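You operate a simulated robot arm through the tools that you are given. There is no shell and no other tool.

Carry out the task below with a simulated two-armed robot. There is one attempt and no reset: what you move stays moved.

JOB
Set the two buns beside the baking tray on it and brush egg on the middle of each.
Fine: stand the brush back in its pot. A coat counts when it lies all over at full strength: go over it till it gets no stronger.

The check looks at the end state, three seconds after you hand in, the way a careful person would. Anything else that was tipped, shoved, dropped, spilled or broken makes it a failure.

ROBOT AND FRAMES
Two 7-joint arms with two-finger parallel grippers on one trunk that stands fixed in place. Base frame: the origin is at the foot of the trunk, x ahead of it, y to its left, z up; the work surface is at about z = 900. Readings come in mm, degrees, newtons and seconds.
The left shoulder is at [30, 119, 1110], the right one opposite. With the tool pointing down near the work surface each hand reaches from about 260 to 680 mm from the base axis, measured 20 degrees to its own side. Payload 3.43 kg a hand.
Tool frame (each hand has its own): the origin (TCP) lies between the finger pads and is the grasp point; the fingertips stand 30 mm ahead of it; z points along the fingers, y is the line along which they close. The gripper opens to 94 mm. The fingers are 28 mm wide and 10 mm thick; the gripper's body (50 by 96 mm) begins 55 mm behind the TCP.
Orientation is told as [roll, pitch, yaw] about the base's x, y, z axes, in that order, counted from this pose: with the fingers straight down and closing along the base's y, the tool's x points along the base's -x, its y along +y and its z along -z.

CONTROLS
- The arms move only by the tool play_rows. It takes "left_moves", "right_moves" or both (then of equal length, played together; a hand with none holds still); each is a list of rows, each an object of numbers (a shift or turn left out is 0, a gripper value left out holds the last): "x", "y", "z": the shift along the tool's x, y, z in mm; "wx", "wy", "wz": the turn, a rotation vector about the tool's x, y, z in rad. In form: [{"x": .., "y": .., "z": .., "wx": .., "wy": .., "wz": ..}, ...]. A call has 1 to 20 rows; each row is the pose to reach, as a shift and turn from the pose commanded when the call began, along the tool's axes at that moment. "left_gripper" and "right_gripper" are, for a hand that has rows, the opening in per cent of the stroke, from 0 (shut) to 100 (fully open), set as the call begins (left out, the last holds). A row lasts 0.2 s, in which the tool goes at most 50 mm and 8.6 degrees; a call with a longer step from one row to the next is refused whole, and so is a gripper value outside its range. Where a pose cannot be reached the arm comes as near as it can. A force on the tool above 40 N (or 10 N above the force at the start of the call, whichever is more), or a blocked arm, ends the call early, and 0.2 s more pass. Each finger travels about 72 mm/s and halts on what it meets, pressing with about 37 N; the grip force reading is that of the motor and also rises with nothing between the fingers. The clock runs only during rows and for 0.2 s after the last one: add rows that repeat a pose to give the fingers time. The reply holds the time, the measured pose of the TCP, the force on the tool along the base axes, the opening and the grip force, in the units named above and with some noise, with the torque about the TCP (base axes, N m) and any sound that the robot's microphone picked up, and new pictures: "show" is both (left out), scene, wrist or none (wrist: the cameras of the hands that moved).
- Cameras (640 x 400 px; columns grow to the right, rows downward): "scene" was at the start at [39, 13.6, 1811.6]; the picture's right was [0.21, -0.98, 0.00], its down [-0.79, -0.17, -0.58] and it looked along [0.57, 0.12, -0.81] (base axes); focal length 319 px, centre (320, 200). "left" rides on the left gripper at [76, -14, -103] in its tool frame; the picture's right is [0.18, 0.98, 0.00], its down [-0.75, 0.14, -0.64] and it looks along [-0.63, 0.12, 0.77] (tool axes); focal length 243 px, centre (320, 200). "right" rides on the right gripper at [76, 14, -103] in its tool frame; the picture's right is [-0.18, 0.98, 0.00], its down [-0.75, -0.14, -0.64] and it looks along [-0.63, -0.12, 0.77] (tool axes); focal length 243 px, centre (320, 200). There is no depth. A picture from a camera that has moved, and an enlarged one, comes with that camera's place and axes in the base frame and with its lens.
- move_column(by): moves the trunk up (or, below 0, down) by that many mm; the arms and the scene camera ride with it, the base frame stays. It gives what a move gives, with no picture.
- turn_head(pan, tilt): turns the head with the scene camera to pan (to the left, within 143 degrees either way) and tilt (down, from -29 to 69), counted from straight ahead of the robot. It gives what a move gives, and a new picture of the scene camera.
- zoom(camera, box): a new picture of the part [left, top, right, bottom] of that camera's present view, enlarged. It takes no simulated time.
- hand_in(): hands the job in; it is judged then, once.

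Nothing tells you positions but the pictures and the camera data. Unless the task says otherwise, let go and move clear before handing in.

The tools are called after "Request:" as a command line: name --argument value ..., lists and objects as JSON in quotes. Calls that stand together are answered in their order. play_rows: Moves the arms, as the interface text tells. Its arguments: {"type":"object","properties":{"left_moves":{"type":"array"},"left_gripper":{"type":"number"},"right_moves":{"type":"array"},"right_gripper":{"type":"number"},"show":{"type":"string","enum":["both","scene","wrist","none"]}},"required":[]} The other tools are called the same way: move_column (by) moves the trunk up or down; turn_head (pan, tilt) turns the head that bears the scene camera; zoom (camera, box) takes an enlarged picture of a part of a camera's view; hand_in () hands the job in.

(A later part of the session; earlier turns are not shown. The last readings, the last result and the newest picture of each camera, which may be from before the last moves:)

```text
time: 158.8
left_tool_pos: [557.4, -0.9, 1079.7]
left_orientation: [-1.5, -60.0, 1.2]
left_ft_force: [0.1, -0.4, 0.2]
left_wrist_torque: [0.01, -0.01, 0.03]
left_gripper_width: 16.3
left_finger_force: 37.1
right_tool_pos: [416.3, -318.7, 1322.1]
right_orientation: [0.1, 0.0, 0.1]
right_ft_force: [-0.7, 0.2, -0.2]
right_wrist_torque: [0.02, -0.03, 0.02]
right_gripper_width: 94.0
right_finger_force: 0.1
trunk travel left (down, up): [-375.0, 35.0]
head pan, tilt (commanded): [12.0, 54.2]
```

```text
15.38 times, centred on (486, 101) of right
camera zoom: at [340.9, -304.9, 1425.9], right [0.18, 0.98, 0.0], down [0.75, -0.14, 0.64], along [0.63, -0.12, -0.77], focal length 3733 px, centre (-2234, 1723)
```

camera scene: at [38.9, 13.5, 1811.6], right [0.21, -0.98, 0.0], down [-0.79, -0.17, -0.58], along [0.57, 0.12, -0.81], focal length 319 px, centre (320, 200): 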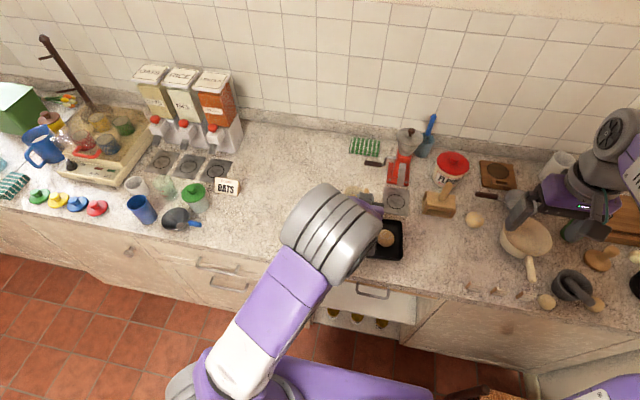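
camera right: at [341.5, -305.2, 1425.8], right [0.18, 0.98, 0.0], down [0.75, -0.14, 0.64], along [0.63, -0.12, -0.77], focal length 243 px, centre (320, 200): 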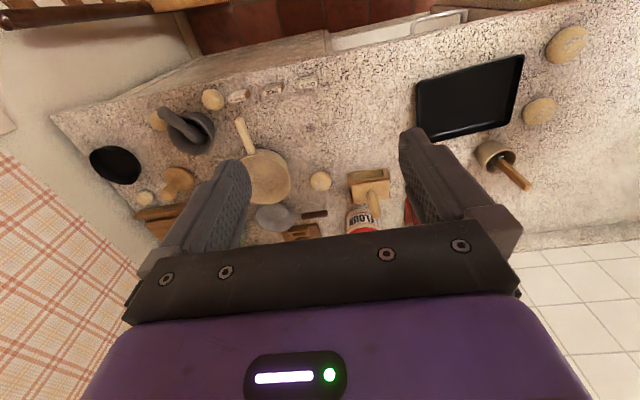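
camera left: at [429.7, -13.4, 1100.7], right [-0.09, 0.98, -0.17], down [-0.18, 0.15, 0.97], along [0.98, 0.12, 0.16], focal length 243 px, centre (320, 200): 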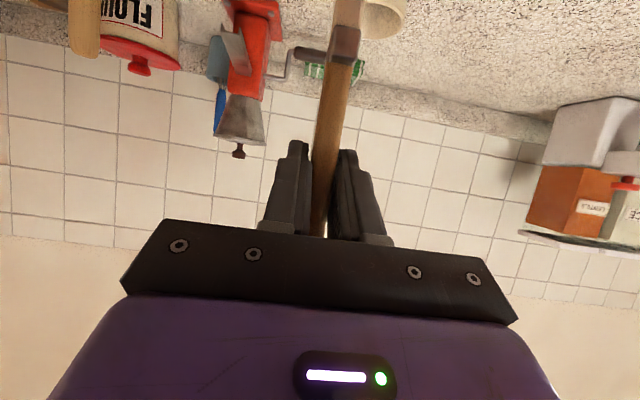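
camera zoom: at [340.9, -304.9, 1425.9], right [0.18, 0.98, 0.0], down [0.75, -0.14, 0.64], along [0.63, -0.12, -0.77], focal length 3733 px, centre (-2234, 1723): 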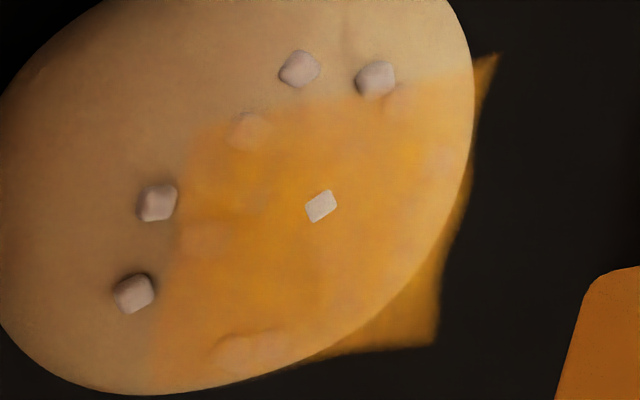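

Nearly all of it is strong; the near edge and the -y edge are a little weaker. I run longer outward strokes at 13 mm near side and 12 mm far side.

Request:
play_rows --left_moves '[{"x": 20, "z": -12, "y": -8}, {"x": 41.5, "z": -2.95, "y": -15}, {"x": 47.2, "z": 0.35, "y": -15}, {"x": 47.2, "z": 0.35, "y": -18}, {"x": 47.2, "z": 0.35, "y": -21}, {"x": 47.2, "z": 0.35, "y": -24}, {"x": 47.2, "z": 0.35, "y": -27}, {"x": 47.2, "z": 0.35, "y": -30}, {"x": 47.2, "z": 0.35, "y": -33}, {"x": 41.5, "z": -2.95, "y": -33}, {"x": 41.5, "z": -2.95, "y": -15}, {"x": 47.2, "z": 0.35, "y": -15}, {"x": 47.2, "z": 0.35, "y": -12}, {"x": 47.2, "z": 0.35, "y": -9}, {"x": 47.2, "z": 0.35, "y": -6}, {"x": 47.2, "z": 0.35, "y": -3}, {"x": 47.2, "z": 0.35, "y": 0}, {"x": 47.2, "z": 0.35, "y": 3}, {"x": 41.5, "z": -2.95, "y": 3}, {"x": 29, "z": 18.7, "y": -15}]' --show "none"

Request:
play_rows --left_moves '[{"x": 5.7, "z": 3.3}, {"x": 5.7, "z": 3.3, "y": -3}, {"x": 5.7, "z": 3.3, "y": -6}, {"x": 5.7, "z": 3.3, "y": -9}, {"x": 5.7, "z": 3.3, "y": -12}, {"x": 5.7, "z": 3.3, "y": -15}, {"x": 5.7, "z": 3.3, "y": -18}, {"x": 0, "z": 0, "y": -18}, {"x": 0, "z": 0, "y": 0}, {"x": 5.7, "z": 3.3, "y": 0}, {"x": 5.7, "z": 3.3, "y": 3}, {"x": 5.7, "z": 3.3, "y": 6}, {"x": 5.7, "z": 3.3, "y": 9}, {"x": 5.7, "z": 3.3, "y": 12}, {"x": 5.7, "z": 3.3, "y": 15}, {"x": 0, "z": 0, "y": 15}, {"x": -30, "z": -17, "y": 15}]' --show "none"

Request:
zoom --camera "right" --box '[440, 50, 540, 130]'

Request:
zoom --camera "right" --box '[470, 88, 502, 114]'

```text
time: 163.0
left_tool_pos: [560.9, -20.2, 1046.7]
left_orientation: [-1.2, -59.9, 1.1]
left_ft_force: [0.2, -0.4, -0.1]
left_wrist_torque: [-0.03, 0.0, 0.0]
left_gripper_width: 16.1
left_finger_force: 37.1
right_tool_pos: [418.5, -320.7, 1321.7]
right_orientation: [0.1, 0.0, -0.1]
right_ft_force: [0.0, -0.4, 0.6]
right_wrist_torque: [-0.02, -0.03, 0.0]
right_gripper_width: 93.9
right_finger_force: 0.1
trunk travel left (down, up): [-375.0, 35.0]
head pan, tilt (commanded): [12.0, 54.2]
```

```text
time: 166.6
left_tool_pos: [562.1, -1.3, 1082.4]
left_orientation: [-1.3, -60.0, 1.0]
left_ft_force: [0.1, -0.4, -0.4]
left_wrist_torque: [-0.03, 0.04, -0.02]
left_gripper_width: 16.4
left_finger_force: 37.1
right_tool_pos: [415.6, -318.8, 1323.6]
right_orientation: [0.0, 0.0, 0.0]
right_ft_force: [-0.6, 0.1, -0.9]
right_wrist_torque: [0.0, 0.03, 0.01]
right_gripper_width: 93.9
right_finger_force: 0.1
trunk travel left (down, up): [-375.0, 35.0]
head pan, tilt (commanded): [12.0, 54.2]
```

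```text
5.00 times, centred on (490, 90) of right
camera zoom: at [340.9, -304.9, 1425.9], right [0.18, 0.98, 0.0], down [0.75, -0.14, 0.64], along [0.63, -0.12, -0.77], focal length 1213 px, centre (-530, 750)
```

zoom: 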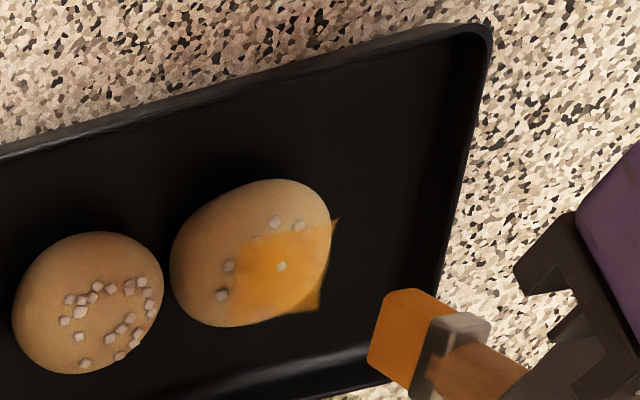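

```text
15.38 times, centred on (486, 101) of right
camera zoom: at [340.9, -304.9, 1425.9], right [0.18, 0.98, 0.0], down [0.75, -0.14, 0.64], along [0.63, -0.12, -0.77], focal length 3733 px, centre (-2234, 1723)
```

zoom: 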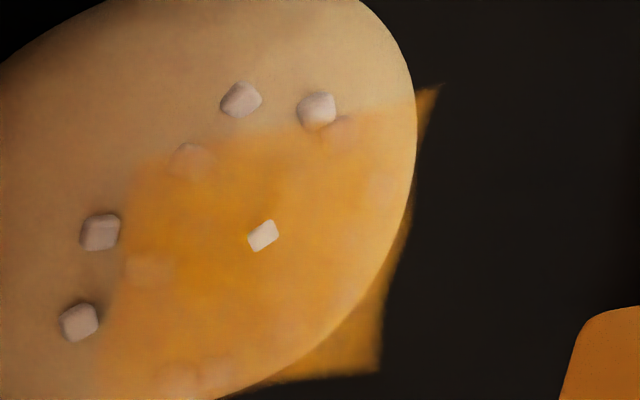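

The bun slid about 6 mm but the coat is nearly even. I go to the pot for fresh egg and look from the scene camera.

Request:
play_rows --left_moves '[{"x": -14, "z": -8, "y": 2}, {"x": -24, "z": 12, "y": 9}, {"x": -39, "z": 38, "y": 17}, {"x": -54, "z": 64, "y": 25}, {"x": -69, "z": 90, "y": 33}, {"x": -80, "z": 103, "y": 39}, {"x": -80, "z": 103, "y": 39}]' --show "none"

Request:
zoom --camera "scene" --box '[335, 210, 415, 260]'

Request:
zoom --camera "scene" --box '[345, 221, 377, 241]'

```text
time: 168.2
left_tool_pos: [691.5, 37.6, 1096.7]
left_orientation: [-1.3, -60.1, 1.2]
left_ft_force: [-1.1, 0.7, 0.2]
left_wrist_torque: [0.0, 0.01, 0.01]
left_gripper_width: 15.9
left_finger_force: 36.9
right_tool_pos: [417.6, -318.4, 1323.3]
right_orientation: [0.0, 0.0, 0.0]
right_ft_force: [0.5, 0.5, 0.5]
right_wrist_torque: [0.0, -0.03, 0.03]
right_gripper_width: 93.9
right_finger_force: 0.1
trunk travel left (down, up): [-375.0, 35.0]
head pan, tilt (commanded): [12.0, 54.2]
```

```text
8.00 times, centred on (375, 235) of scene
camera zoom: at [39.1, 13.5, 1811.6], right [0.21, -0.98, 0.0], down [-0.79, -0.17, -0.58], along [0.57, 0.12, -0.81], focal length 2549 px, centre (-120, -80)
```

zoom: 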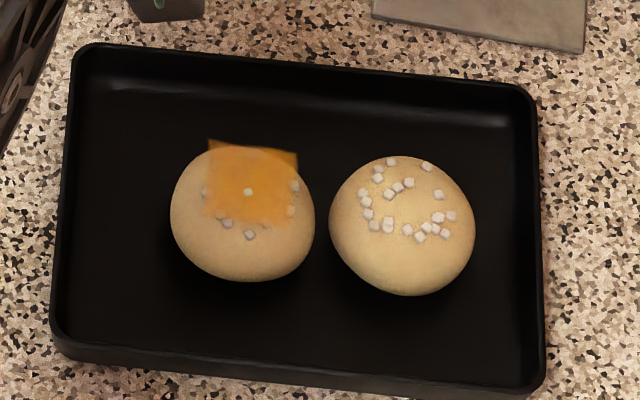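

```text
16.00 times, centred on (361, 231) of scene
camera zoom: at [39.1, 13.5, 1811.6], right [0.21, -0.98, 0.0], down [-0.79, -0.17, -0.58], along [0.57, 0.12, -0.81], focal length 5098 px, centre (-336, -296)
```

zoom: 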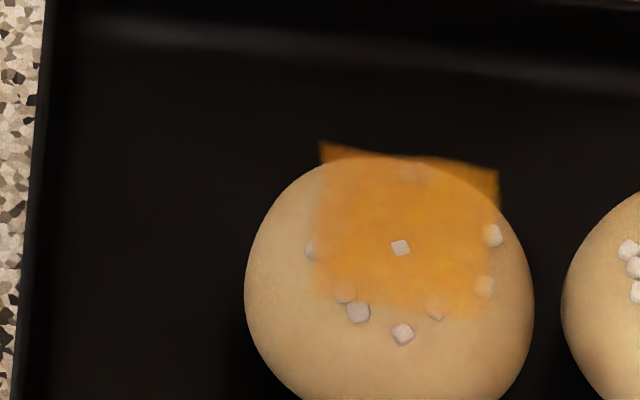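

Excellent: the coat is strong with slightly softer edges on the near and -y sides. I dip again, then finish those edges.

Request:
play_rows --left_moves '[{"x": 9, "z": 5}, {"x": 26, "z": 15}, {"x": 43.3, "z": 25, "y": 0.5}, {"x": 58, "z": 33.5, "y": 0.8}, {"x": 66, "z": 38, "y": 1}, {"x": 69.1, "z": 39.9, "y": 1}, {"x": 69.1, "z": 39.9, "y": 4}, {"x": 69.1, "z": 39.9, "y": 5}, {"x": 69.1, "z": 39.9, "y": 1}, {"x": 69.1, "z": 39.9, "y": -3}, {"x": 69.1, "z": 39.9, "y": -3}, {"x": 69.1, "z": 39.9, "y": 1}, {"x": 69.1, "z": 39.9, "y": 1}, {"x": 60, "z": 34.6, "y": 1}, {"x": 45, "z": 26, "y": 0.7}, {"x": 30, "z": 17.3, "y": 0.5}, {"x": 14, "z": 8}, {"x": 0, "z": 0}, {"x": 0, "z": 0}, {"x": 0, "z": 0}]' --show "none"

Request:
zoom --camera "right" --box '[470, 120, 590, 210]'

```text
time: 172.4
left_tool_pos: [690.8, 37.3, 1100.5]
left_orientation: [-1.4, -59.9, 1.2]
left_ft_force: [0.2, 0.0, 0.1]
left_wrist_torque: [-0.01, 0.0, -0.02]
left_gripper_width: 16.3
left_finger_force: 37.0
right_tool_pos: [417.1, -319.9, 1323.8]
right_orientation: [-0.1, 0.1, 0.0]
right_ft_force: [-0.2, 0.0, -0.6]
right_wrist_torque: [0.01, -0.02, -0.02]
right_gripper_width: 94.1
right_finger_force: 0.2
trunk travel left (down, up): [-375.0, 35.0]
head pan, tilt (commanded): [12.0, 54.2]
```

```text
4.44 times, centred on (530, 165) of right
camera zoom: at [341.9, -305.2, 1425.5], right [0.18, 0.98, 0.0], down [0.75, -0.14, 0.64], along [0.63, -0.12, -0.77], focal length 1078 px, centre (-613, 356)
```

zoom: 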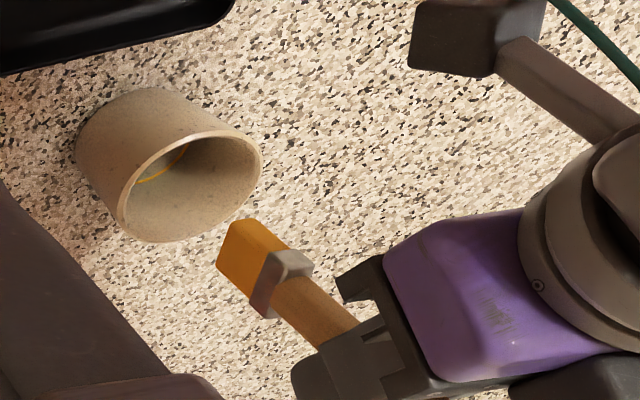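

Loaded again. I brush the near edge of the left bun outward both ways, then the middle and far strips out past the -y edge.

Request:
play_rows --left_moves '[{"x": 14, "z": -24, "y": -11}, {"x": 30, "z": -52, "y": -24}, {"x": 46, "z": -80, "y": -37}, {"x": 62, "z": -107, "y": -49}, {"x": 76.3, "z": -132.2, "y": -60.5}, {"x": 100, "z": -118.5, "y": -60.5}, {"x": 121.6, "z": -106.05, "y": -60.5}, {"x": 127.3, "z": -102.75, "y": -60.5}, {"x": 127.3, "z": -102.75, "y": -57.5}, {"x": 127.3, "z": -102.75, "y": -54.5}, {"x": 127.3, "z": -102.75, "y": -51.5}, {"x": 127.3, "z": -102.75, "y": -48.5}, {"x": 127.3, "z": -102.75, "y": -45.5}, {"x": 127.3, "z": -102.75, "y": -42.5}, {"x": 121.6, "z": -106.05, "y": -42.5}, {"x": 121.6, "z": -106.05, "y": -60.5}, {"x": 127.3, "z": -102.75, "y": -60.5}, {"x": 127.3, "z": -102.75, "y": -63.5}, {"x": 127.3, "z": -102.75, "y": -66.5}, {"x": 127.3, "z": -102.75, "y": -69.5}]' --show "none"

Request:
play_rows --left_moves '[{"y": -3}, {"y": -6}, {"y": -9}, {"x": -5.7, "z": -3.3, "y": -9}, {"x": -12.7, "z": 8.8, "y": 9}, {"x": -7, "z": 12.1, "y": 9}, {"x": -7, "z": 12.1, "y": 6}, {"x": -7, "z": 12.1, "y": 3}, {"x": -7, "z": 12.1, "y": 0}, {"x": -7, "z": 12.1, "y": -3}, {"x": -7, "z": 12.1, "y": -6}, {"x": -7, "z": 12.1, "y": -9}, {"x": -12.7, "z": 8.8, "y": -9}, {"x": -12.7, "z": 8.8, "y": 9}]' --show "none"

Request:
zoom --camera "right" --box '[440, 50, 540, 130]'

```text
time: 176.6
left_tool_pos: [537.7, -33.0, 1042.2]
left_orientation: [-1.4, -60.1, 1.2]
left_ft_force: [-0.2, 0.5, -0.4]
left_wrist_torque: [0.02, -0.04, -0.03]
left_gripper_width: 15.9
left_finger_force: 36.9
right_tool_pos: [418.1, -319.5, 1321.5]
right_orientation: [0.1, 0.0, 0.0]
right_ft_force: [0.0, 0.2, 0.0]
right_wrist_torque: [0.0, -0.02, 0.01]
right_gripper_width: 94.1
right_finger_force: 0.0
trunk travel left (down, up): [-375.0, 35.0]
head pan, tilt (commanded): [12.0, 54.2]
```

```text
time: 179.6
left_tool_pos: [553.0, -22.4, 1047.3]
left_orientation: [-1.4, -60.0, 1.3]
left_ft_force: [0.5, 0.4, 0.6]
left_wrist_torque: [-0.03, -0.01, -0.02]
left_gripper_width: 16.1
left_finger_force: 36.5
right_tool_pos: [417.8, -318.1, 1322.5]
right_orientation: [0.0, 0.0, 0.0]
right_ft_force: [0.7, 0.6, 0.3]
right_wrist_torque: [0.04, 0.0, 0.01]
right_gripper_width: 94.1
right_finger_force: 0.0
trunk travel left (down, up): [-375.0, 35.0]
head pan, tilt (commanded): [12.0, 54.2]
```

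```text
5.00 times, centred on (490, 90) of right
camera zoom: at [342.4, -304.2, 1425.6], right [0.18, 0.98, 0.0], down [0.75, -0.14, 0.64], along [0.63, -0.12, -0.77], focal length 1213 px, centre (-530, 750)
```

zoom: 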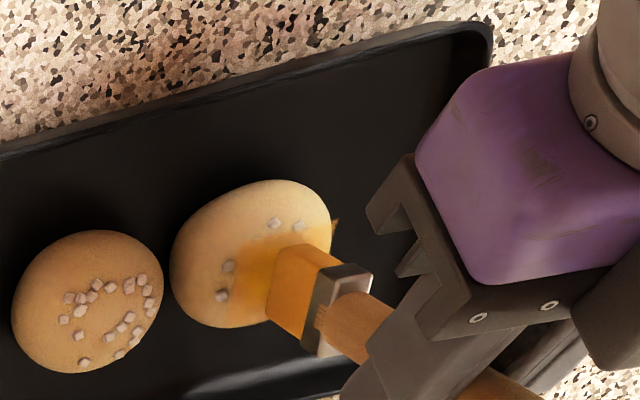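

The bun held still. Next the far strip both ways, then one more near strip.

Request:
play_rows --left_moves '[{"x": -4.5, "z": 7.8}, {"x": 1.2, "z": 11.1}, {"x": 1.2, "z": 11.1, "y": -3}, {"x": 1.2, "z": 11.1, "y": -6}, {"x": 1.2, "z": 11.1, "y": -9}, {"x": 1.2, "z": 11.1, "y": -12}, {"x": 1.2, "z": 11.1, "y": -15}, {"x": 1.2, "z": 11.1, "y": -18}, {"x": -4.5, "z": 7.8, "y": -18}, {"x": -4.5, "z": 7.8, "y": 0}, {"x": 1.2, "z": 11.1, "y": 0}, {"x": 1.2, "z": 11.1, "y": 3}, {"x": 1.2, "z": 11.1, "y": 6}, {"x": 1.2, "z": 11.1, "y": 9}, {"x": 1.2, "z": 11.1, "y": 12}, {"x": 1.2, "z": 11.1, "y": 15}, {"x": 1.2, "z": 11.1, "y": 18}, {"x": -4.5, "z": 7.8, "y": 18}, {"x": 4.5, "z": -7.8, "y": 0}]' --show "none"

Request:
play_rows --left_moves '[{"x": 5.7, "z": 3.3}, {"x": 5.7, "z": 3.3, "y": -3}, {"x": 5.7, "z": 3.3, "y": -6}, {"x": 5.7, "z": 3.3, "y": -9}, {"x": 5.7, "z": 3.3, "y": -12}, {"x": 5.7, "z": 3.3, "y": -15}, {"x": 5.7, "z": 3.3, "y": -18}, {"x": 0, "z": 0, "y": -18}, {"x": 0, "z": 0, "y": 0}, {"x": 5.7, "z": 3.3, "y": 0}, {"x": 5.7, "z": 3.3, "y": 3}, {"x": 5.7, "z": 3.3, "y": 6}, {"x": 5.7, "z": 3.3, "y": 9}, {"x": 5.7, "z": 3.3, "y": 12}, {"x": 5.7, "z": 3.3, "y": 15}, {"x": 5.7, "z": 3.3, "y": 18}, {"x": 0, "z": 0, "y": 18}, {"x": -30, "z": -17, "y": 18}]' --show "none"

Request:
zoom --camera "right" --box '[440, 50, 540, 130]'

Request:
zoom --camera "right" --box '[466, 90, 498, 116]'

```text
time: 183.6
left_tool_pos: [542.7, -22.8, 1044.3]
left_orientation: [-1.2, -60.0, 0.9]
left_ft_force: [0.2, -0.9, 0.2]
left_wrist_torque: [0.0, 0.01, 0.05]
left_gripper_width: 16.2
left_finger_force: 36.6
right_tool_pos: [417.0, -319.6, 1322.3]
right_orientation: [0.1, 0.0, -0.1]
right_ft_force: [-0.5, -0.6, 0.4]
right_wrist_torque: [0.02, 0.0, 0.0]
right_gripper_width: 93.9
right_finger_force: 0.1
trunk travel left (down, up): [-375.0, 35.0]
head pan, tilt (commanded): [12.0, 54.2]
```

```text
time: 187.4
left_tool_pos: [544.8, -3.1, 1082.1]
left_orientation: [-1.4, -60.1, 1.2]
left_ft_force: [0.0, -0.7, 0.1]
left_wrist_torque: [-0.01, 0.02, -0.04]
left_gripper_width: 16.1
left_finger_force: 37.2
right_tool_pos: [416.6, -319.4, 1322.8]
right_orientation: [0.0, 0.0, 0.0]
right_ft_force: [-0.5, 0.5, -0.2]
right_wrist_torque: [0.0, 0.02, 0.01]
right_gripper_width: 94.1
right_finger_force: 0.0
trunk travel left (down, up): [-375.0, 35.0]
head pan, tilt (commanded): [12.0, 54.2]
```

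```text
5.00 times, centred on (490, 90) of right
camera zoom: at [341.1, -304.9, 1425.9], right [0.18, 0.98, 0.0], down [0.75, -0.14, 0.64], along [0.63, -0.12, -0.77], focal length 1213 px, centre (-530, 750)
```

zoom: 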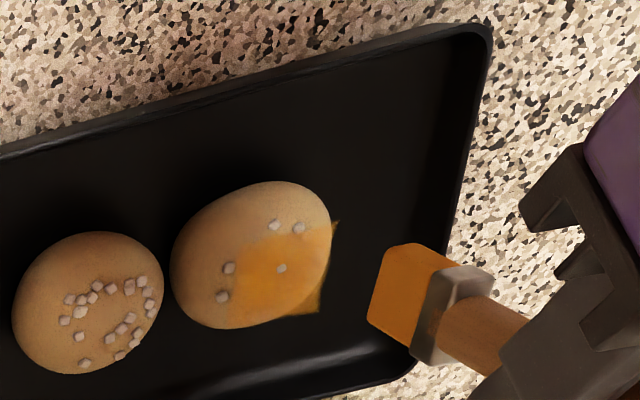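

```text
15.38 times, centred on (482, 103) of right
camera zoom: at [341.1, -304.9, 1425.9], right [0.18, 0.98, 0.0], down [0.75, -0.14, 0.64], along [0.63, -0.12, -0.77], focal length 3733 px, centre (-2172, 1692)
```

zoom: 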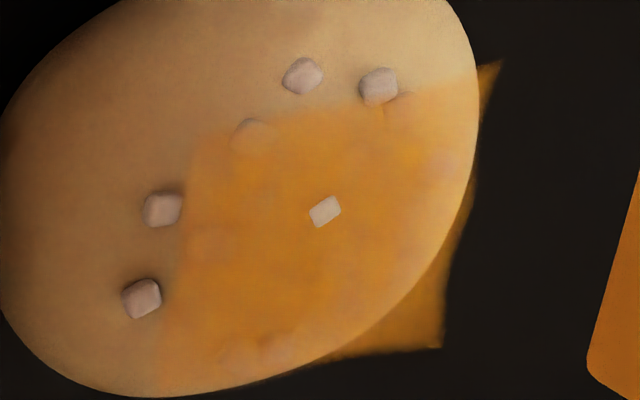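

The left bun's coat looks full and even to its edges. Now the right bun at about (568, -84): I move above it and feel for contact.

Request:
play_rows --left_moves '[{"x": -2.5, "z": 4.2, "y": -20}, {"x": -5, "z": 8.4, "y": -40}, {"x": -7.5, "z": 12.6, "y": -60}, {"x": -9.7, "z": 16.8, "y": -79}, {"x": 6, "z": 26, "y": -79}, {"x": 20.8, "z": 34.4, "y": -79}, {"x": 20.8, "z": 34.4, "y": -79}]' --show "none"

Request:
zoom --camera "right" --box '[420, 50, 520, 130]'

Request:
play_rows --left_moves '[{"x": 4.8, "z": 2.75}, {"x": 4.8, "z": 2.75}]' --show "none"

Request:
play_rows --left_moves '[{"x": 0.6, "z": 0.35}, {"x": 0.6, "z": 0.35}]' --show "none"

```text
time: 189.0
left_tool_pos: [562.0, -82.5, 1046.2]
left_orientation: [-1.4, -60.0, 1.2]
left_ft_force: [0.0, -0.6, -0.9]
left_wrist_torque: [0.03, 0.0, -0.03]
left_gripper_width: 16.0
left_finger_force: 37.1
right_tool_pos: [417.2, -319.3, 1321.8]
right_orientation: [0.0, 0.0, 0.1]
right_ft_force: [0.6, -0.4, -1.0]
right_wrist_torque: [0.0, -0.01, -0.01]
right_gripper_width: 94.2
right_finger_force: 0.0
trunk travel left (down, up): [-375.0, 35.0]
head pan, tilt (commanded): [12.0, 54.2]
```

```text
5.00 times, centred on (470, 90) of right
camera zoom: at [341.9, -304.9, 1425.6], right [0.18, 0.98, 0.0], down [0.75, -0.14, 0.64], along [0.63, -0.12, -0.77], focal length 1213 px, centre (-430, 750)
```

zoom: 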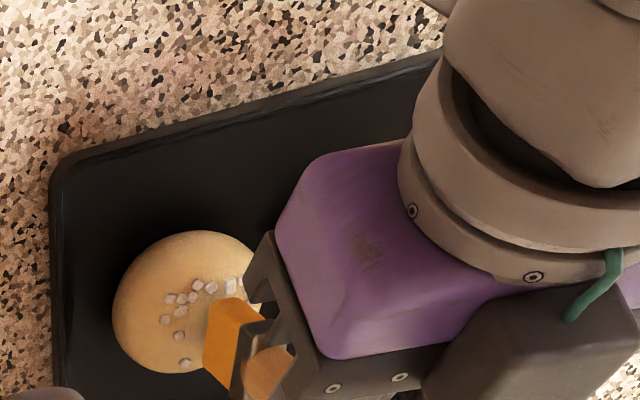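

```text
time: 189.6
left_tool_pos: [561.4, -83.2, 1041.1]
left_orientation: [-1.5, -59.9, 1.2]
left_ft_force: [0.3, -1.1, 1.0]
left_wrist_torque: [0.0, 0.01, 0.01]
left_gripper_width: 16.3
left_finger_force: 36.9
right_tool_pos: [417.4, -319.1, 1322.3]
right_orientation: [0.0, 0.0, 0.1]
right_ft_force: [-0.5, 0.3, 1.2]
right_wrist_torque: [0.02, 0.01, -0.01]
right_gripper_width: 93.9
right_finger_force: 0.1
trunk travel left (down, up): [-375.0, 35.0]
head pan, tilt (commanded): [12.0, 54.2]
```

```text
time: 190.2
left_tool_pos: [563.0, -83.8, 1040.6]
left_orientation: [-1.3, -60.0, 1.2]
left_ft_force: [-0.5, -1.2, 1.8]
left_wrist_torque: [-0.03, 0.04, -0.01]
left_gripper_width: 16.3
left_finger_force: 37.3
right_tool_pos: [417.2, -320.3, 1322.8]
right_orientation: [0.0, 0.0, 0.0]
right_ft_force: [0.3, 0.0, -0.2]
right_wrist_torque: [0.03, -0.03, -0.02]
right_gripper_width: 93.9
right_finger_force: 0.1
trunk travel left (down, up): [-375.0, 35.0]
head pan, tilt (commanded): [12.0, 54.2]
```

Light contact is at the same height as on the first bun. I start with centre-outward strokes along the middle strip.

Request:
play_rows --left_moves '[{"x": 0.35, "z": 0.2}, {"x": 0.35, "z": 0.2, "y": -3}, {"x": 0.35, "z": 0.2, "y": -6}, {"x": 0.35, "z": 0.2, "y": -9}, {"x": 0.35, "z": 0.2, "y": -12}, {"x": 0.35, "z": 0.2, "y": -15}, {"x": -5.4, "z": -3.1, "y": -15}, {"x": -5.4, "z": -3.1, "y": 0}, {"x": 0.35, "z": 0.2, "y": 0}, {"x": 0.35, "z": 0.2, "y": 3}, {"x": 0.35, "z": 0.2, "y": 6}, {"x": 0.35, "z": 0.2, "y": 9}, {"x": 0.35, "z": 0.2, "y": 12}, {"x": 0.35, "z": 0.2, "y": 15}, {"x": -5.4, "z": -3.1, "y": 15}, {"x": -40, "z": -23, "y": 15}, {"x": -40, "z": -23, "y": 15}]' --show "none"

Request:
zoom --camera "right" --box '[430, 50, 530, 130]'

Request:
zoom --camera "scene" --box '[335, 210, 415, 260]'

```text
time: 193.8
left_tool_pos: [563.2, -69.2, 1085.8]
left_orientation: [-1.4, -60.0, 1.2]
left_ft_force: [0.7, -0.1, -0.3]
left_wrist_torque: [0.0, -0.02, -0.02]
left_gripper_width: 15.8
left_finger_force: 37.3
right_tool_pos: [419.4, -319.6, 1322.2]
right_orientation: [0.1, 0.0, 0.0]
right_ft_force: [0.5, -0.2, 0.2]
right_wrist_torque: [0.03, 0.03, 0.03]
right_gripper_width: 93.7
right_finger_force: 0.1
trunk travel left (down, up): [-375.0, 35.0]
head pan, tilt (commanded): [12.0, 54.2]
```

```text
5.00 times, centred on (480, 90) of right
camera zoom: at [342.9, -305.3, 1425.2], right [0.18, 0.98, 0.0], down [0.75, -0.14, 0.64], along [0.63, -0.12, -0.77], focal length 1213 px, centre (-480, 750)
```

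zoom: 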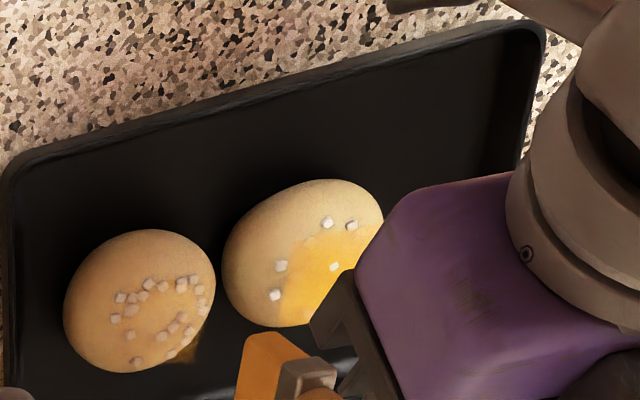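

```text
8.00 times, centred on (375, 235) of scene
camera zoom: at [40.1, 13.4, 1811.6], right [0.21, -0.98, 0.0], down [-0.79, -0.17, -0.58], along [0.57, 0.12, -0.81], focal length 2549 px, centre (-120, -80)
```

zoom: 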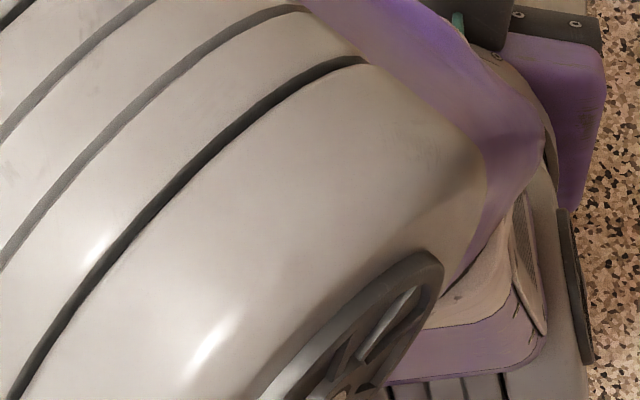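

The right bun has its first tint and hasn't moved. I continue with the near and far strips, then the middle again.

Request:
play_rows --left_moves '[{"x": 20, "z": 1, "y": -8}, {"x": 39.8, "z": 11.3, "y": -15}, {"x": 45.5, "z": 14.6, "y": -15}, {"x": 45.5, "z": 14.6, "y": -18}, {"x": 45.5, "z": 14.6, "y": -21}, {"x": 45.5, "z": 14.6, "y": -24}, {"x": 45.5, "z": 14.6, "y": -27}, {"x": 45.5, "z": 14.6, "y": -30}, {"x": 39.8, "z": 11.3, "y": -30}, {"x": 39.8, "z": 11.3, "y": -15}, {"x": 45.5, "z": 14.6, "y": -15}, {"x": 45.5, "z": 14.6, "y": -12}, {"x": 45.5, "z": 14.6, "y": -9}, {"x": 45.5, "z": 14.6, "y": -6}, {"x": 45.5, "z": 14.6, "y": -3}, {"x": 45.5, "z": 14.6, "y": 0}, {"x": 39.8, "z": 11.3, "y": 0}, {"x": 29.8, "z": 28.6, "y": -15}]' --show "none"

Request:
zoom --camera "right" --box '[430, 50, 530, 130]'

Request:
play_rows --left_moves '[{"x": 5.7, "z": 3.3}, {"x": 5.7, "z": 3.3, "y": -3}, {"x": 5.7, "z": 3.3, "y": -6}, {"x": 5.7, "z": 3.3, "y": -9}, {"x": 5.7, "z": 3.3, "y": -12}, {"x": 5.7, "z": 3.3, "y": -15}, {"x": 0, "z": 0, "y": -15}, {"x": 0, "z": 0, "y": 0}, {"x": 5.7, "z": 3.3, "y": 0}, {"x": 5.7, "z": 3.3, "y": 3}, {"x": 5.7, "z": 3.3, "y": 6}, {"x": 5.7, "z": 3.3, "y": 9}, {"x": 5.7, "z": 3.3, "y": 12}, {"x": 5.7, "z": 3.3, "y": 15}, {"x": 0, "z": 0, "y": 15}, {"x": -34.6, "z": -20, "y": 15}]' --show "none"

Request:
zoom --camera "right" --box '[430, 50, 530, 130]'

```text
time: 197.6
left_tool_pos: [572.1, -83.9, 1047.0]
left_orientation: [-1.3, -60.0, 1.3]
left_ft_force: [0.6, -0.2, -0.7]
left_wrist_torque: [-0.01, 0.04, 0.0]
left_gripper_width: 16.2
left_finger_force: 36.8
right_tool_pos: [418.4, -319.1, 1322.9]
right_orientation: [0.0, 0.0, 0.0]
right_ft_force: [-0.2, 1.1, 0.0]
right_wrist_torque: [-0.02, -0.01, -0.02]
right_gripper_width: 94.1
right_finger_force: 0.1
trunk travel left (down, up): [-375.0, 35.0]
head pan, tilt (commanded): [12.0, 54.2]
```

```text
5.00 times, centred on (480, 90) of right
camera zoom: at [342.9, -305.7, 1425.1], right [0.18, 0.98, 0.0], down [0.75, -0.14, 0.64], along [0.63, -0.12, -0.77], focal length 1213 px, centre (-480, 750)
```

zoom: 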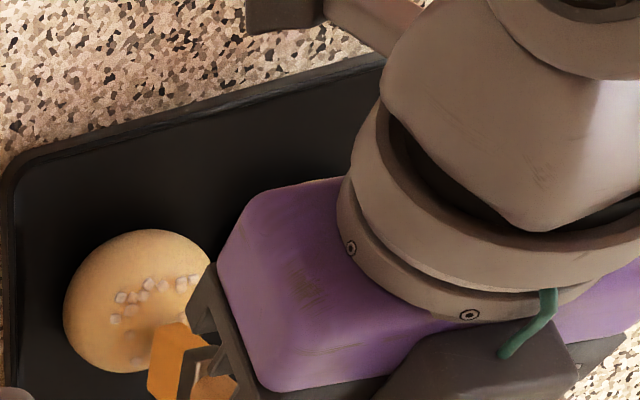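

```text
time: 201.0
left_tool_pos: [573.0, -67.1, 1087.0]
left_orientation: [-1.4, -60.0, 1.2]
left_ft_force: [0.0, 0.3, -0.3]
left_wrist_torque: [-0.01, 0.03, -0.01]
left_gripper_width: 16.0
left_finger_force: 37.6
right_tool_pos: [416.6, -318.6, 1321.4]
right_orientation: [0.0, 0.1, 0.0]
right_ft_force: [-0.2, 0.3, 1.1]
right_wrist_torque: [-0.01, -0.02, -0.02]
right_gripper_width: 94.0
right_finger_force: 0.0
trunk travel left (down, up): [-375.0, 35.0]
head pan, tilt (commanded): [12.0, 54.2]
```

```text
5.00 times, centred on (480, 90) of right
camera zoom: at [340.9, -304.7, 1426.0], right [0.18, 0.98, 0.0], down [0.75, -0.14, 0.64], along [0.63, -0.12, -0.77], focal length 1213 px, centre (-480, 750)
```

zoom: 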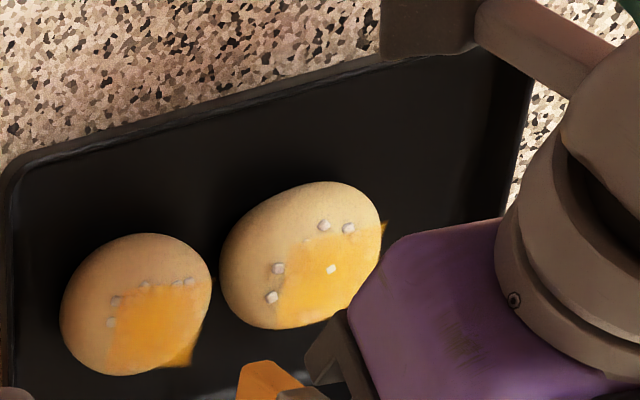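

The right bun is strongly coated now too. One more full round with longer strokes at the near edge, far edge and middle to reach all of its patch.

Request:
play_rows --left_moves '[{"x": 22, "z": -10, "y": -8}, {"x": 46.6, "z": -0.8, "y": -15.8}, {"x": 52.4, "z": 2.5, "y": -15.8}, {"x": 52.4, "z": 2.5, "y": -18.8}, {"x": 52.4, "z": 2.5, "y": -21.8}, {"x": 52.4, "z": 2.5, "y": -24.8}, {"x": 52.4, "z": 2.5, "y": -27.8}, {"x": 52.4, "z": 2.5, "y": -30.8}, {"x": 52.4, "z": 2.5, "y": -33.8}, {"x": 46.6, "z": -0.8, "y": -33.8}, {"x": 46.6, "z": -0.8, "y": -15.8}, {"x": 52.4, "z": 2.5, "y": -15.8}, {"x": 52.4, "z": 2.5, "y": -12.8}, {"x": 52.4, "z": 2.5, "y": -9.8}, {"x": 52.4, "z": 2.5, "y": -6.8}, {"x": 52.4, "z": 2.5, "y": -3.8}, {"x": 52.4, "z": 2.5, "y": -0.8}, {"x": 52.4, "z": 2.5, "y": 2.2}, {"x": 46.6, "z": -0.8, "y": 2.2}, {"x": 33.6, "z": 21.7, "y": -15.8}]' --show "none"

Request:
play_rows --left_moves '[{"x": 5.7, "z": 3.3}, {"x": 5.7, "z": 3.3, "y": -3}, {"x": 5.7, "z": 3.3, "y": -6}, {"x": 5.7, "z": 3.3, "y": -9}, {"x": 5.7, "z": 3.3, "y": -12}, {"x": 5.7, "z": 3.3, "y": -15}, {"x": 5.7, "z": 3.3, "y": -18}, {"x": 0, "z": 0, "y": -18}, {"x": 0, "z": 0, "y": 0}, {"x": 5.7, "z": 3.3, "y": 0}, {"x": 5.7, "z": 3.3, "y": 3}, {"x": 5.7, "z": 3.3, "y": 6}, {"x": 5.7, "z": 3.3, "y": 9}, {"x": 5.7, "z": 3.3, "y": 12}, {"x": 5.7, "z": 3.3, "y": 15}, {"x": 5.7, "z": 3.3, "y": 18}, {"x": 0, "z": 0, "y": 18}, {"x": 6, "z": -10.4, "y": 0}]' --show "none"

Request:
play_rows --left_moves '[{"x": 5.7, "z": 3.3}, {"x": 5.7, "z": 3.3, "y": -3}, {"x": 5.7, "z": 3.3, "y": -6}, {"x": 5.7, "z": 3.3, "y": -9}, {"x": 5.7, "z": 3.3, "y": -12}, {"x": 5.7, "z": 3.3, "y": -15}, {"x": 0, "z": 0, "y": -15}, {"x": 0, "z": 0, "y": 0}, {"x": 5.7, "z": 3.3, "y": 0}, {"x": 5.7, "z": 3.3, "y": 3}, {"x": 5.7, "z": 3.3, "y": 6}, {"x": 5.7, "z": 3.3, "y": 9}, {"x": 5.7, "z": 3.3, "y": 12}, {"x": 5.7, "z": 3.3, "y": 15}, {"x": 0, "z": 0, "y": 15}, {"x": -43.3, "z": -25, "y": 15}]' --show "none"

Request:
zoom --camera "right" --box '[430, 50, 530, 130]'

```text
time: 205.2
left_tool_pos: [576.5, -86.0, 1050.3]
left_orientation: [-1.2, -60.0, 1.2]
left_ft_force: [-0.1, -0.2, -0.7]
left_wrist_torque: [-0.04, 0.0, 0.02]
left_gripper_width: 16.1
left_finger_force: 37.3
right_tool_pos: [419.3, -320.1, 1322.5]
right_orientation: [0.1, -0.1, 0.0]
right_ft_force: [0.2, 0.1, -0.1]
right_wrist_torque: [0.03, -0.01, -0.04]
right_gripper_width: 94.1
right_finger_force: 0.1
trunk travel left (down, up): [-375.0, 35.0]
head pan, tilt (commanded): [12.0, 54.2]
```

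```text
time: 209.0
left_tool_pos: [562.3, -85.9, 1047.0]
left_orientation: [-1.3, -60.0, 1.1]
left_ft_force: [-0.1, 0.0, -0.6]
left_wrist_torque: [0.05, 0.01, 0.02]
left_gripper_width: 15.9
left_finger_force: 37.0
right_tool_pos: [416.6, -320.4, 1322.4]
right_orientation: [0.1, 0.0, 0.0]
right_ft_force: [-0.4, 0.3, 0.0]
right_wrist_torque: [0.0, 0.01, -0.01]
right_gripper_width: 93.9
right_finger_force: 0.1
trunk travel left (down, up): [-375.0, 35.0]
head pan, tilt (commanded): [12.0, 54.2]
```

```text
time: 212.4
left_tool_pos: [561.7, -70.1, 1095.8]
left_orientation: [-1.2, -60.0, 1.1]
left_ft_force: [0.0, 0.1, 0.8]
left_wrist_torque: [0.01, -0.02, -0.03]
left_gripper_width: 15.9
left_finger_force: 37.0
right_tool_pos: [416.4, -319.0, 1322.4]
right_orientation: [0.1, -0.1, 0.0]
right_ft_force: [-0.5, -0.6, 0.2]
right_wrist_torque: [0.01, 0.0, 0.02]
right_gripper_width: 94.3
right_finger_force: 0.0
trunk travel left (down, up): [-375.0, 35.0]
head pan, tilt (commanded): [12.0, 54.2]
```

```text
5.00 times, centred on (480, 90) of right
camera zoom: at [340.6, -304.7, 1426.1], right [0.18, 0.98, 0.0], down [0.75, -0.14, 0.64], along [0.63, -0.12, -0.77], focal length 1213 px, centre (-480, 750)
```

zoom: 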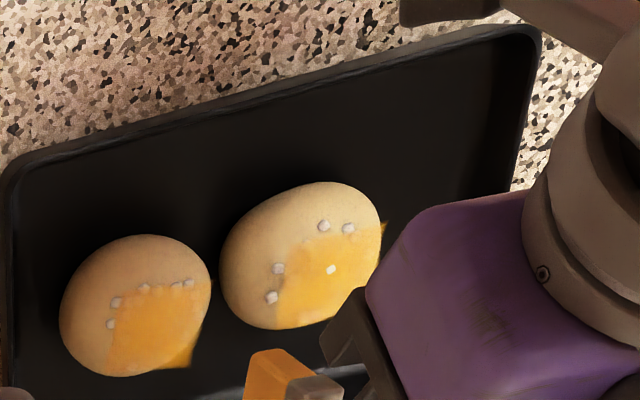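

Both coats look full. I take the brush back over the pot and inspect both buns from the scene camera.

Request:
play_rows --left_moves '[{"x": -7, "z": 12, "y": 12}, {"x": -19, "z": 32, "y": 31}, {"x": -31, "z": 53, "y": 51}, {"x": -43, "z": 73, "y": 71}, {"x": -55, "z": 93, "y": 91}, {"x": -62, "z": 105, "y": 102}, {"x": -65, "z": 110.1, "y": 107.3}, {"x": -65, "z": 110.1, "y": 107.3}]' --show "none"

Request:
zoom --camera "scene" --box '[335, 210, 415, 260]'

Request:
zoom --camera "scene" --box '[345, 221, 377, 241]'

Request:
zoom --camera "scene" --box '[368, 221, 400, 241]'

```text
time: 214.2
left_tool_pos: [689.8, 38.8, 1096.1]
left_orientation: [-1.3, -60.0, 1.1]
left_ft_force: [-0.2, 0.6, 0.1]
left_wrist_torque: [-0.01, 0.01, 0.02]
left_gripper_width: 15.9
left_finger_force: 36.7
right_tool_pos: [417.4, -319.4, 1321.6]
right_orientation: [0.0, 0.1, -0.1]
right_ft_force: [0.1, 0.4, 0.2]
right_wrist_torque: [0.0, 0.0, 0.02]
right_gripper_width: 94.0
right_finger_force: 0.1
trunk travel left (down, up): [-375.0, 35.0]
head pan, tilt (commanded): [12.0, 54.2]
```

```text
8.00 times, centred on (375, 235) of scene
camera zoom: at [39.0, 13.5, 1811.6], right [0.21, -0.98, 0.0], down [-0.79, -0.17, -0.58], along [0.57, 0.12, -0.81], focal length 2549 px, centre (-120, -80)
```

zoom: 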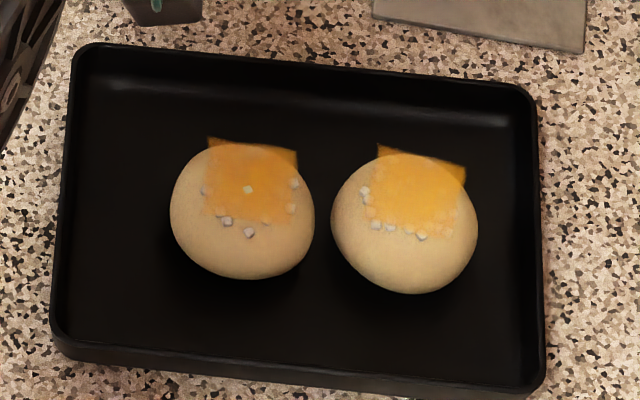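

```text
16.00 times, centred on (361, 231) of scene
camera zoom: at [39.0, 13.5, 1811.6], right [0.21, -0.98, 0.0], down [-0.79, -0.17, -0.58], along [0.57, 0.12, -0.81], focal length 5098 px, centre (-336, -296)
```

zoom: 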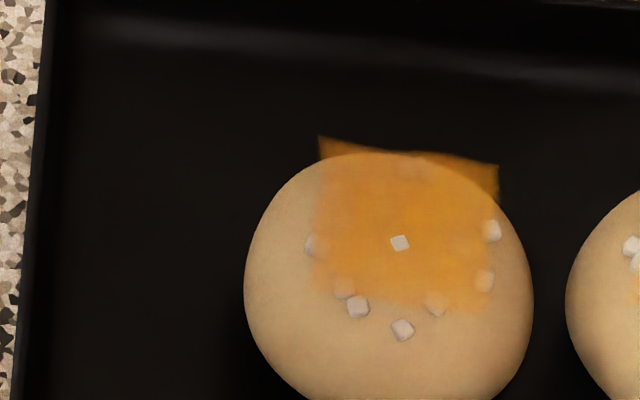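

```text
16.00 times, centred on (384, 231) of scene
camera zoom: at [39.0, 13.5, 1811.6], right [0.21, -0.98, 0.0], down [-0.79, -0.17, -0.58], along [0.57, 0.12, -0.81], focal length 5098 px, centre (-704, -296)
```

zoom: 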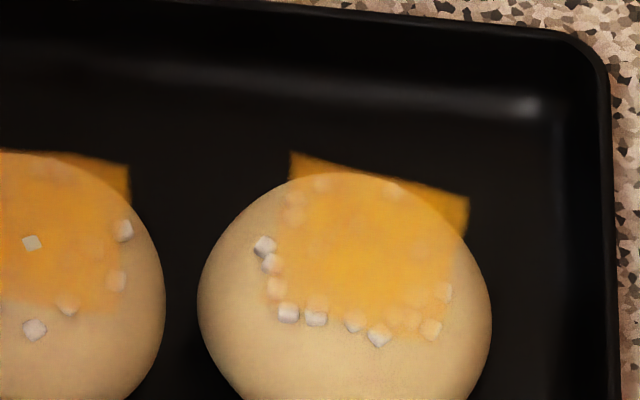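

Both patches are covered; the right bun looks a shade lighter and the borders are a bit soft. I dip again and give both another round.

Request:
play_rows --left_moves '[{"x": 9, "z": 5}, {"x": 26, "z": 15}, {"x": 43.3, "z": 25, "y": 0.5}, {"x": 57, "z": 33, "y": 0.8}, {"x": 65, "z": 37.5, "y": 1}, {"x": 67.7, "z": 39.1, "y": 1}, {"x": 67.7, "z": 39.1, "y": 4}, {"x": 67.7, "z": 39.1, "y": 5}, {"x": 67.7, "z": 39.1, "y": 1}, {"x": 67.7, "z": 39.1, "y": -3}, {"x": 67.7, "z": 39.1, "y": -3}, {"x": 67.7, "z": 39.1, "y": 1}, {"x": 67.7, "z": 39.1, "y": 1}]' --show "none"

Request:
play_rows --left_moves '[{"x": -9, "z": -5}, {"x": -23, "z": -13.3}, {"x": -38, "z": -22}, {"x": -54, "z": -31}, {"x": -67.7, "z": -39.1, "y": -1}, {"x": -67.7, "z": -39.1, "y": -1}, {"x": -67.7, "z": -39.1, "y": -1}]' --show "none"

Request:
zoom --camera "right" --box '[470, 120, 590, 210]'

```text
time: 217.0
left_tool_pos: [691.3, 37.1, 1018.3]
left_orientation: [-1.4, -60.0, 1.3]
left_ft_force: [-0.1, -0.3, 0.6]
left_wrist_torque: [-0.01, 0.02, 0.02]
left_gripper_width: 15.9
left_finger_force: 36.2
right_tool_pos: [417.1, -320.3, 1322.3]
right_orientation: [0.0, 0.0, 0.0]
right_ft_force: [0.4, 0.5, 0.8]
right_wrist_torque: [-0.02, -0.03, 0.03]
right_gripper_width: 94.0
right_finger_force: 0.0
trunk travel left (down, up): [-375.0, 35.0]
head pan, tilt (commanded): [12.0, 54.2]
```

```text
time: 218.6
left_tool_pos: [690.6, 37.0, 1097.5]
left_orientation: [-1.4, -60.1, 1.2]
left_ft_force: [0.0, 0.5, 0.4]
left_wrist_torque: [0.04, 0.01, 0.03]
left_gripper_width: 16.1
left_finger_force: 37.3
right_tool_pos: [419.0, -320.1, 1321.8]
right_orientation: [0.1, 0.1, 0.0]
right_ft_force: [-0.2, 0.1, 0.3]
right_wrist_torque: [-0.02, -0.02, -0.01]
right_gripper_width: 93.9
right_finger_force: 0.1
trunk travel left (down, up): [-375.0, 35.0]
head pan, tilt (commanded): [12.0, 54.2]
```

```text
4.44 times, centred on (530, 165) of right
camera zoom: at [341.9, -305.2, 1425.5], right [0.18, 0.98, 0.0], down [0.75, -0.14, 0.64], along [0.63, -0.12, -0.77], focal length 1078 px, centre (-613, 356)
```

zoom: 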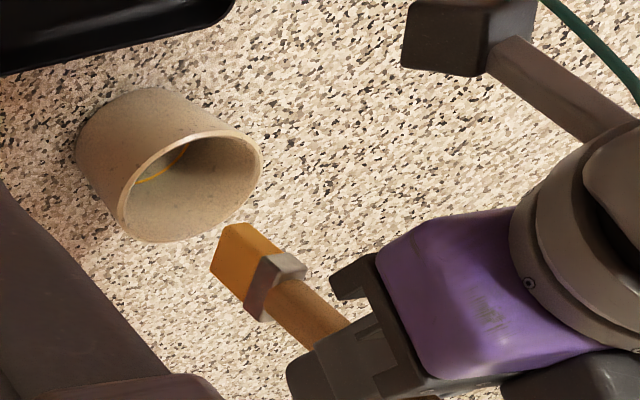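

Fully loaded again. From the scene view the right bun's patch is centred at about (567, -87), so I aim there and check the contact height.

Request:
play_rows --left_moves '[{"x": 7.8, "z": -13.4, "y": -15}, {"x": 18.1, "z": -31.3, "y": -34.9}, {"x": 28.4, "z": -49.2, "y": -54.9}, {"x": 38.8, "z": -67.1, "y": -74.8}, {"x": 49.1, "z": -85, "y": -94.8}, {"x": 58.1, "z": -100.7, "y": -112.2}, {"x": 64.6, "z": -111.9, "y": -124.7}, {"x": 87, "z": -99, "y": -124.7}, {"x": 109.2, "z": -86.15, "y": -124.7}, {"x": 109.2, "z": -86.15, "y": -124.7}]' --show "none"

Request:
play_rows --left_moves '[{"x": 5.2, "z": 3}, {"x": 5.2, "z": 3}]' --show "none"

Request:
play_rows --left_moves '[{"x": 0.35, "z": 0.2}, {"x": 0.35, "z": 0.2}]' --show "none"

```text
time: 220.8
left_tool_pos: [559.6, -85.8, 1046.7]
left_orientation: [-1.4, -60.1, 1.2]
left_ft_force: [0.5, 0.4, -0.5]
left_wrist_torque: [0.02, -0.01, -0.01]
left_gripper_width: 15.6
left_finger_force: 37.0
right_tool_pos: [417.5, -318.9, 1322.0]
right_orientation: [-0.1, 0.0, 0.0]
right_ft_force: [0.0, 0.7, -0.2]
right_wrist_torque: [0.03, 0.0, 0.0]
right_gripper_width: 93.7
right_finger_force: 0.1
trunk travel left (down, up): [-375.0, 35.0]
head pan, tilt (commanded): [12.0, 54.2]
```

```text
time: 221.4
left_tool_pos: [560.8, -86.1, 1040.1]
left_orientation: [-1.3, -60.0, 1.2]
left_ft_force: [0.5, 0.2, -0.4]
left_wrist_torque: [0.0, -0.01, 0.0]
left_gripper_width: 15.8
left_finger_force: 36.8
right_tool_pos: [417.6, -319.6, 1320.8]
right_orientation: [0.0, 0.0, 0.0]
right_ft_force: [-0.1, -0.2, 0.3]
right_wrist_torque: [0.02, -0.06, 0.02]
right_gripper_width: 93.8
right_finger_force: 0.0
trunk travel left (down, up): [-375.0, 35.0]
head pan, tilt (commanded): [12.0, 54.2]
```

```text
time: 222.0
left_tool_pos: [560.7, -86.2, 1040.6]
left_orientation: [-1.3, -60.0, 1.2]
left_ft_force: [0.3, 0.1, 0.8]
left_wrist_torque: [-0.02, 0.01, 0.03]
left_gripper_width: 15.9
left_finger_force: 37.6
right_tool_pos: [417.0, -319.6, 1321.2]
right_orientation: [0.0, 0.0, 0.0]
right_ft_force: [-0.8, 0.4, -0.5]
right_wrist_torque: [0.02, 0.03, -0.02]
right_gripper_width: 94.3
right_finger_force: 0.0
trunk travel left (down, up): [-375.0, 35.0]
head pan, tilt (commanded): [12.0, 54.2]
```

Contact is found at under 1 N. I run the full round on the right bun: middle, near edge and far edge, each outward both ways.

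Request:
play_rows --left_moves '[{"x": 0.35, "z": 0.2}, {"x": 0.35, "z": 0.2, "y": -3}, {"x": 0.35, "z": 0.2, "y": -6}, {"x": 0.35, "z": 0.2, "y": -9}, {"x": 0.35, "z": 0.2, "y": -12}, {"x": 0.35, "z": 0.2, "y": -15}, {"x": 0.35, "z": 0.2, "y": -18}, {"x": -5.4, "z": -3.1, "y": -18}, {"x": -5.4, "z": -3.1, "y": 0}, {"x": 0.35, "z": 0.2, "y": 0}, {"x": 0.35, "z": 0.2, "y": 3}, {"x": 0.35, "z": 0.2, "y": 6}, {"x": 0.35, "z": 0.2, "y": 9}, {"x": 0.35, "z": 0.2, "y": 12}, {"x": 0.35, "z": 0.2, "y": 15}, {"x": 0.35, "z": 0.2, "y": 18}, {"x": -5.4, "z": -3.1, "y": 18}, {"x": 1.1, "z": -14.4, "y": 0}]' --show "none"

Request:
play_rows --left_moves '[{"x": 5.75, "z": 3.3}, {"x": 5.75, "z": 3.3, "y": -3}, {"x": 5.75, "z": 3.3, "y": -6}, {"x": 5.75, "z": 3.3, "y": -9}, {"x": 5.75, "z": 3.3, "y": -12}, {"x": 5.75, "z": 3.3, "y": -15}, {"x": 5.75, "z": 3.3, "y": -18}, {"x": 0, "z": 0, "y": -18}, {"x": 0, "z": 0, "y": 0}, {"x": 5.75, "z": 3.3, "y": 0}, {"x": 5.75, "z": 3.3, "y": 3}, {"x": 5.75, "z": 3.3, "y": 6}, {"x": 5.75, "z": 3.3, "y": 9}, {"x": 5.75, "z": 3.3, "y": 12}, {"x": 5.75, "z": 3.3, "y": 15}, {"x": 5.75, "z": 3.3, "y": 18}, {"x": 0, "z": 0, "y": 18}, {"x": -13, "z": 22.5, "y": 0}]' --show "none"

Request:
play_rows --left_moves '[{"x": 5.75, "z": 3.3}, {"x": 5.75, "z": 3.3, "y": -3}, {"x": 5.75, "z": 3.3, "y": -6}, {"x": 5.75, "z": 3.3, "y": -9}, {"x": 5.75, "z": 3.3, "y": -12}, {"x": 5.75, "z": 3.3, "y": -15}, {"x": 5.75, "z": 3.3, "y": -18}, {"x": 0, "z": 0, "y": -18}, {"x": 0, "z": 0, "y": 0}, {"x": 5.75, "z": 3.3, "y": 0}, {"x": 5.75, "z": 3.3, "y": 3}, {"x": 5.75, "z": 3.3, "y": 6}, {"x": 5.75, "z": 3.3, "y": 9}, {"x": 5.75, "z": 3.3, "y": 12}, {"x": 5.75, "z": 3.3, "y": 15}, {"x": 5.75, "z": 3.3, "y": 18}, {"x": 0, "z": 0, "y": 18}, {"x": -34.6, "z": -20, "y": 18}]' --show "none"

Request:
zoom --camera "right" --box '[430, 50, 530, 130]'

```text
time: 225.8
left_tool_pos: [546.8, -89.4, 1044.6]
left_orientation: [-1.2, -60.0, 1.1]
left_ft_force: [-0.1, -1.1, 0.2]
left_wrist_torque: [0.01, 0.02, 0.01]
left_gripper_width: 16.2
left_finger_force: 37.4
right_tool_pos: [416.5, -320.3, 1322.9]
right_orientation: [0.1, -0.1, 0.0]
right_ft_force: [0.8, -0.8, -1.0]
right_wrist_torque: [0.02, 0.01, -0.03]
right_gripper_width: 94.0
right_finger_force: 0.1
trunk travel left (down, up): [-375.0, 35.0]
head pan, tilt (commanded): [12.0, 54.2]
```

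```text
time: 229.6
left_tool_pos: [575.7, -86.4, 1045.0]
left_orientation: [-1.3, -59.9, 1.1]
left_ft_force: [0.0, -0.1, -0.9]
left_wrist_torque: [0.0, 0.0, -0.01]
left_gripper_width: 15.9
left_finger_force: 37.5
right_tool_pos: [418.9, -320.0, 1321.9]
right_orientation: [0.0, 0.1, 0.0]
right_ft_force: [-0.3, 0.3, 0.2]
right_wrist_torque: [0.0, 0.05, 0.02]
right_gripper_width: 94.0
right_finger_force: 0.1
trunk travel left (down, up): [-375.0, 35.0]
head pan, tilt (commanded): [12.0, 54.2]
```

```text
time: 233.4
left_tool_pos: [572.6, -65.9, 1086.3]
left_orientation: [-1.4, -60.0, 1.1]
left_ft_force: [0.6, 0.1, -0.5]
left_wrist_torque: [0.03, -0.01, -0.01]
left_gripper_width: 15.9
left_finger_force: 37.0
right_tool_pos: [417.0, -319.2, 1322.9]
right_orientation: [0.0, 0.0, 0.0]
right_ft_force: [-0.1, -0.2, -0.2]
right_wrist_torque: [-0.02, -0.02, -0.01]
right_gripper_width: 93.9
right_finger_force: 0.1
trunk travel left (down, up): [-375.0, 35.0]
head pan, tilt (commanded): [12.0, 54.2]
```

```text
5.00 times, centred on (480, 90) of right
camera zoom: at [340.9, -304.7, 1426.0], right [0.18, 0.98, 0.0], down [0.75, -0.14, 0.64], along [0.63, -0.12, -0.77], focal length 1213 px, centre (-480, 750)
```

zoom: 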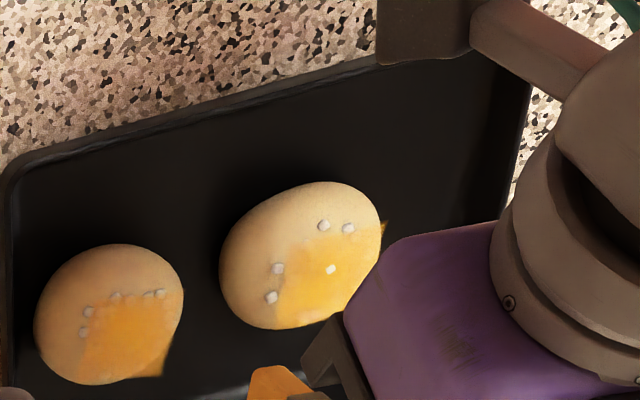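

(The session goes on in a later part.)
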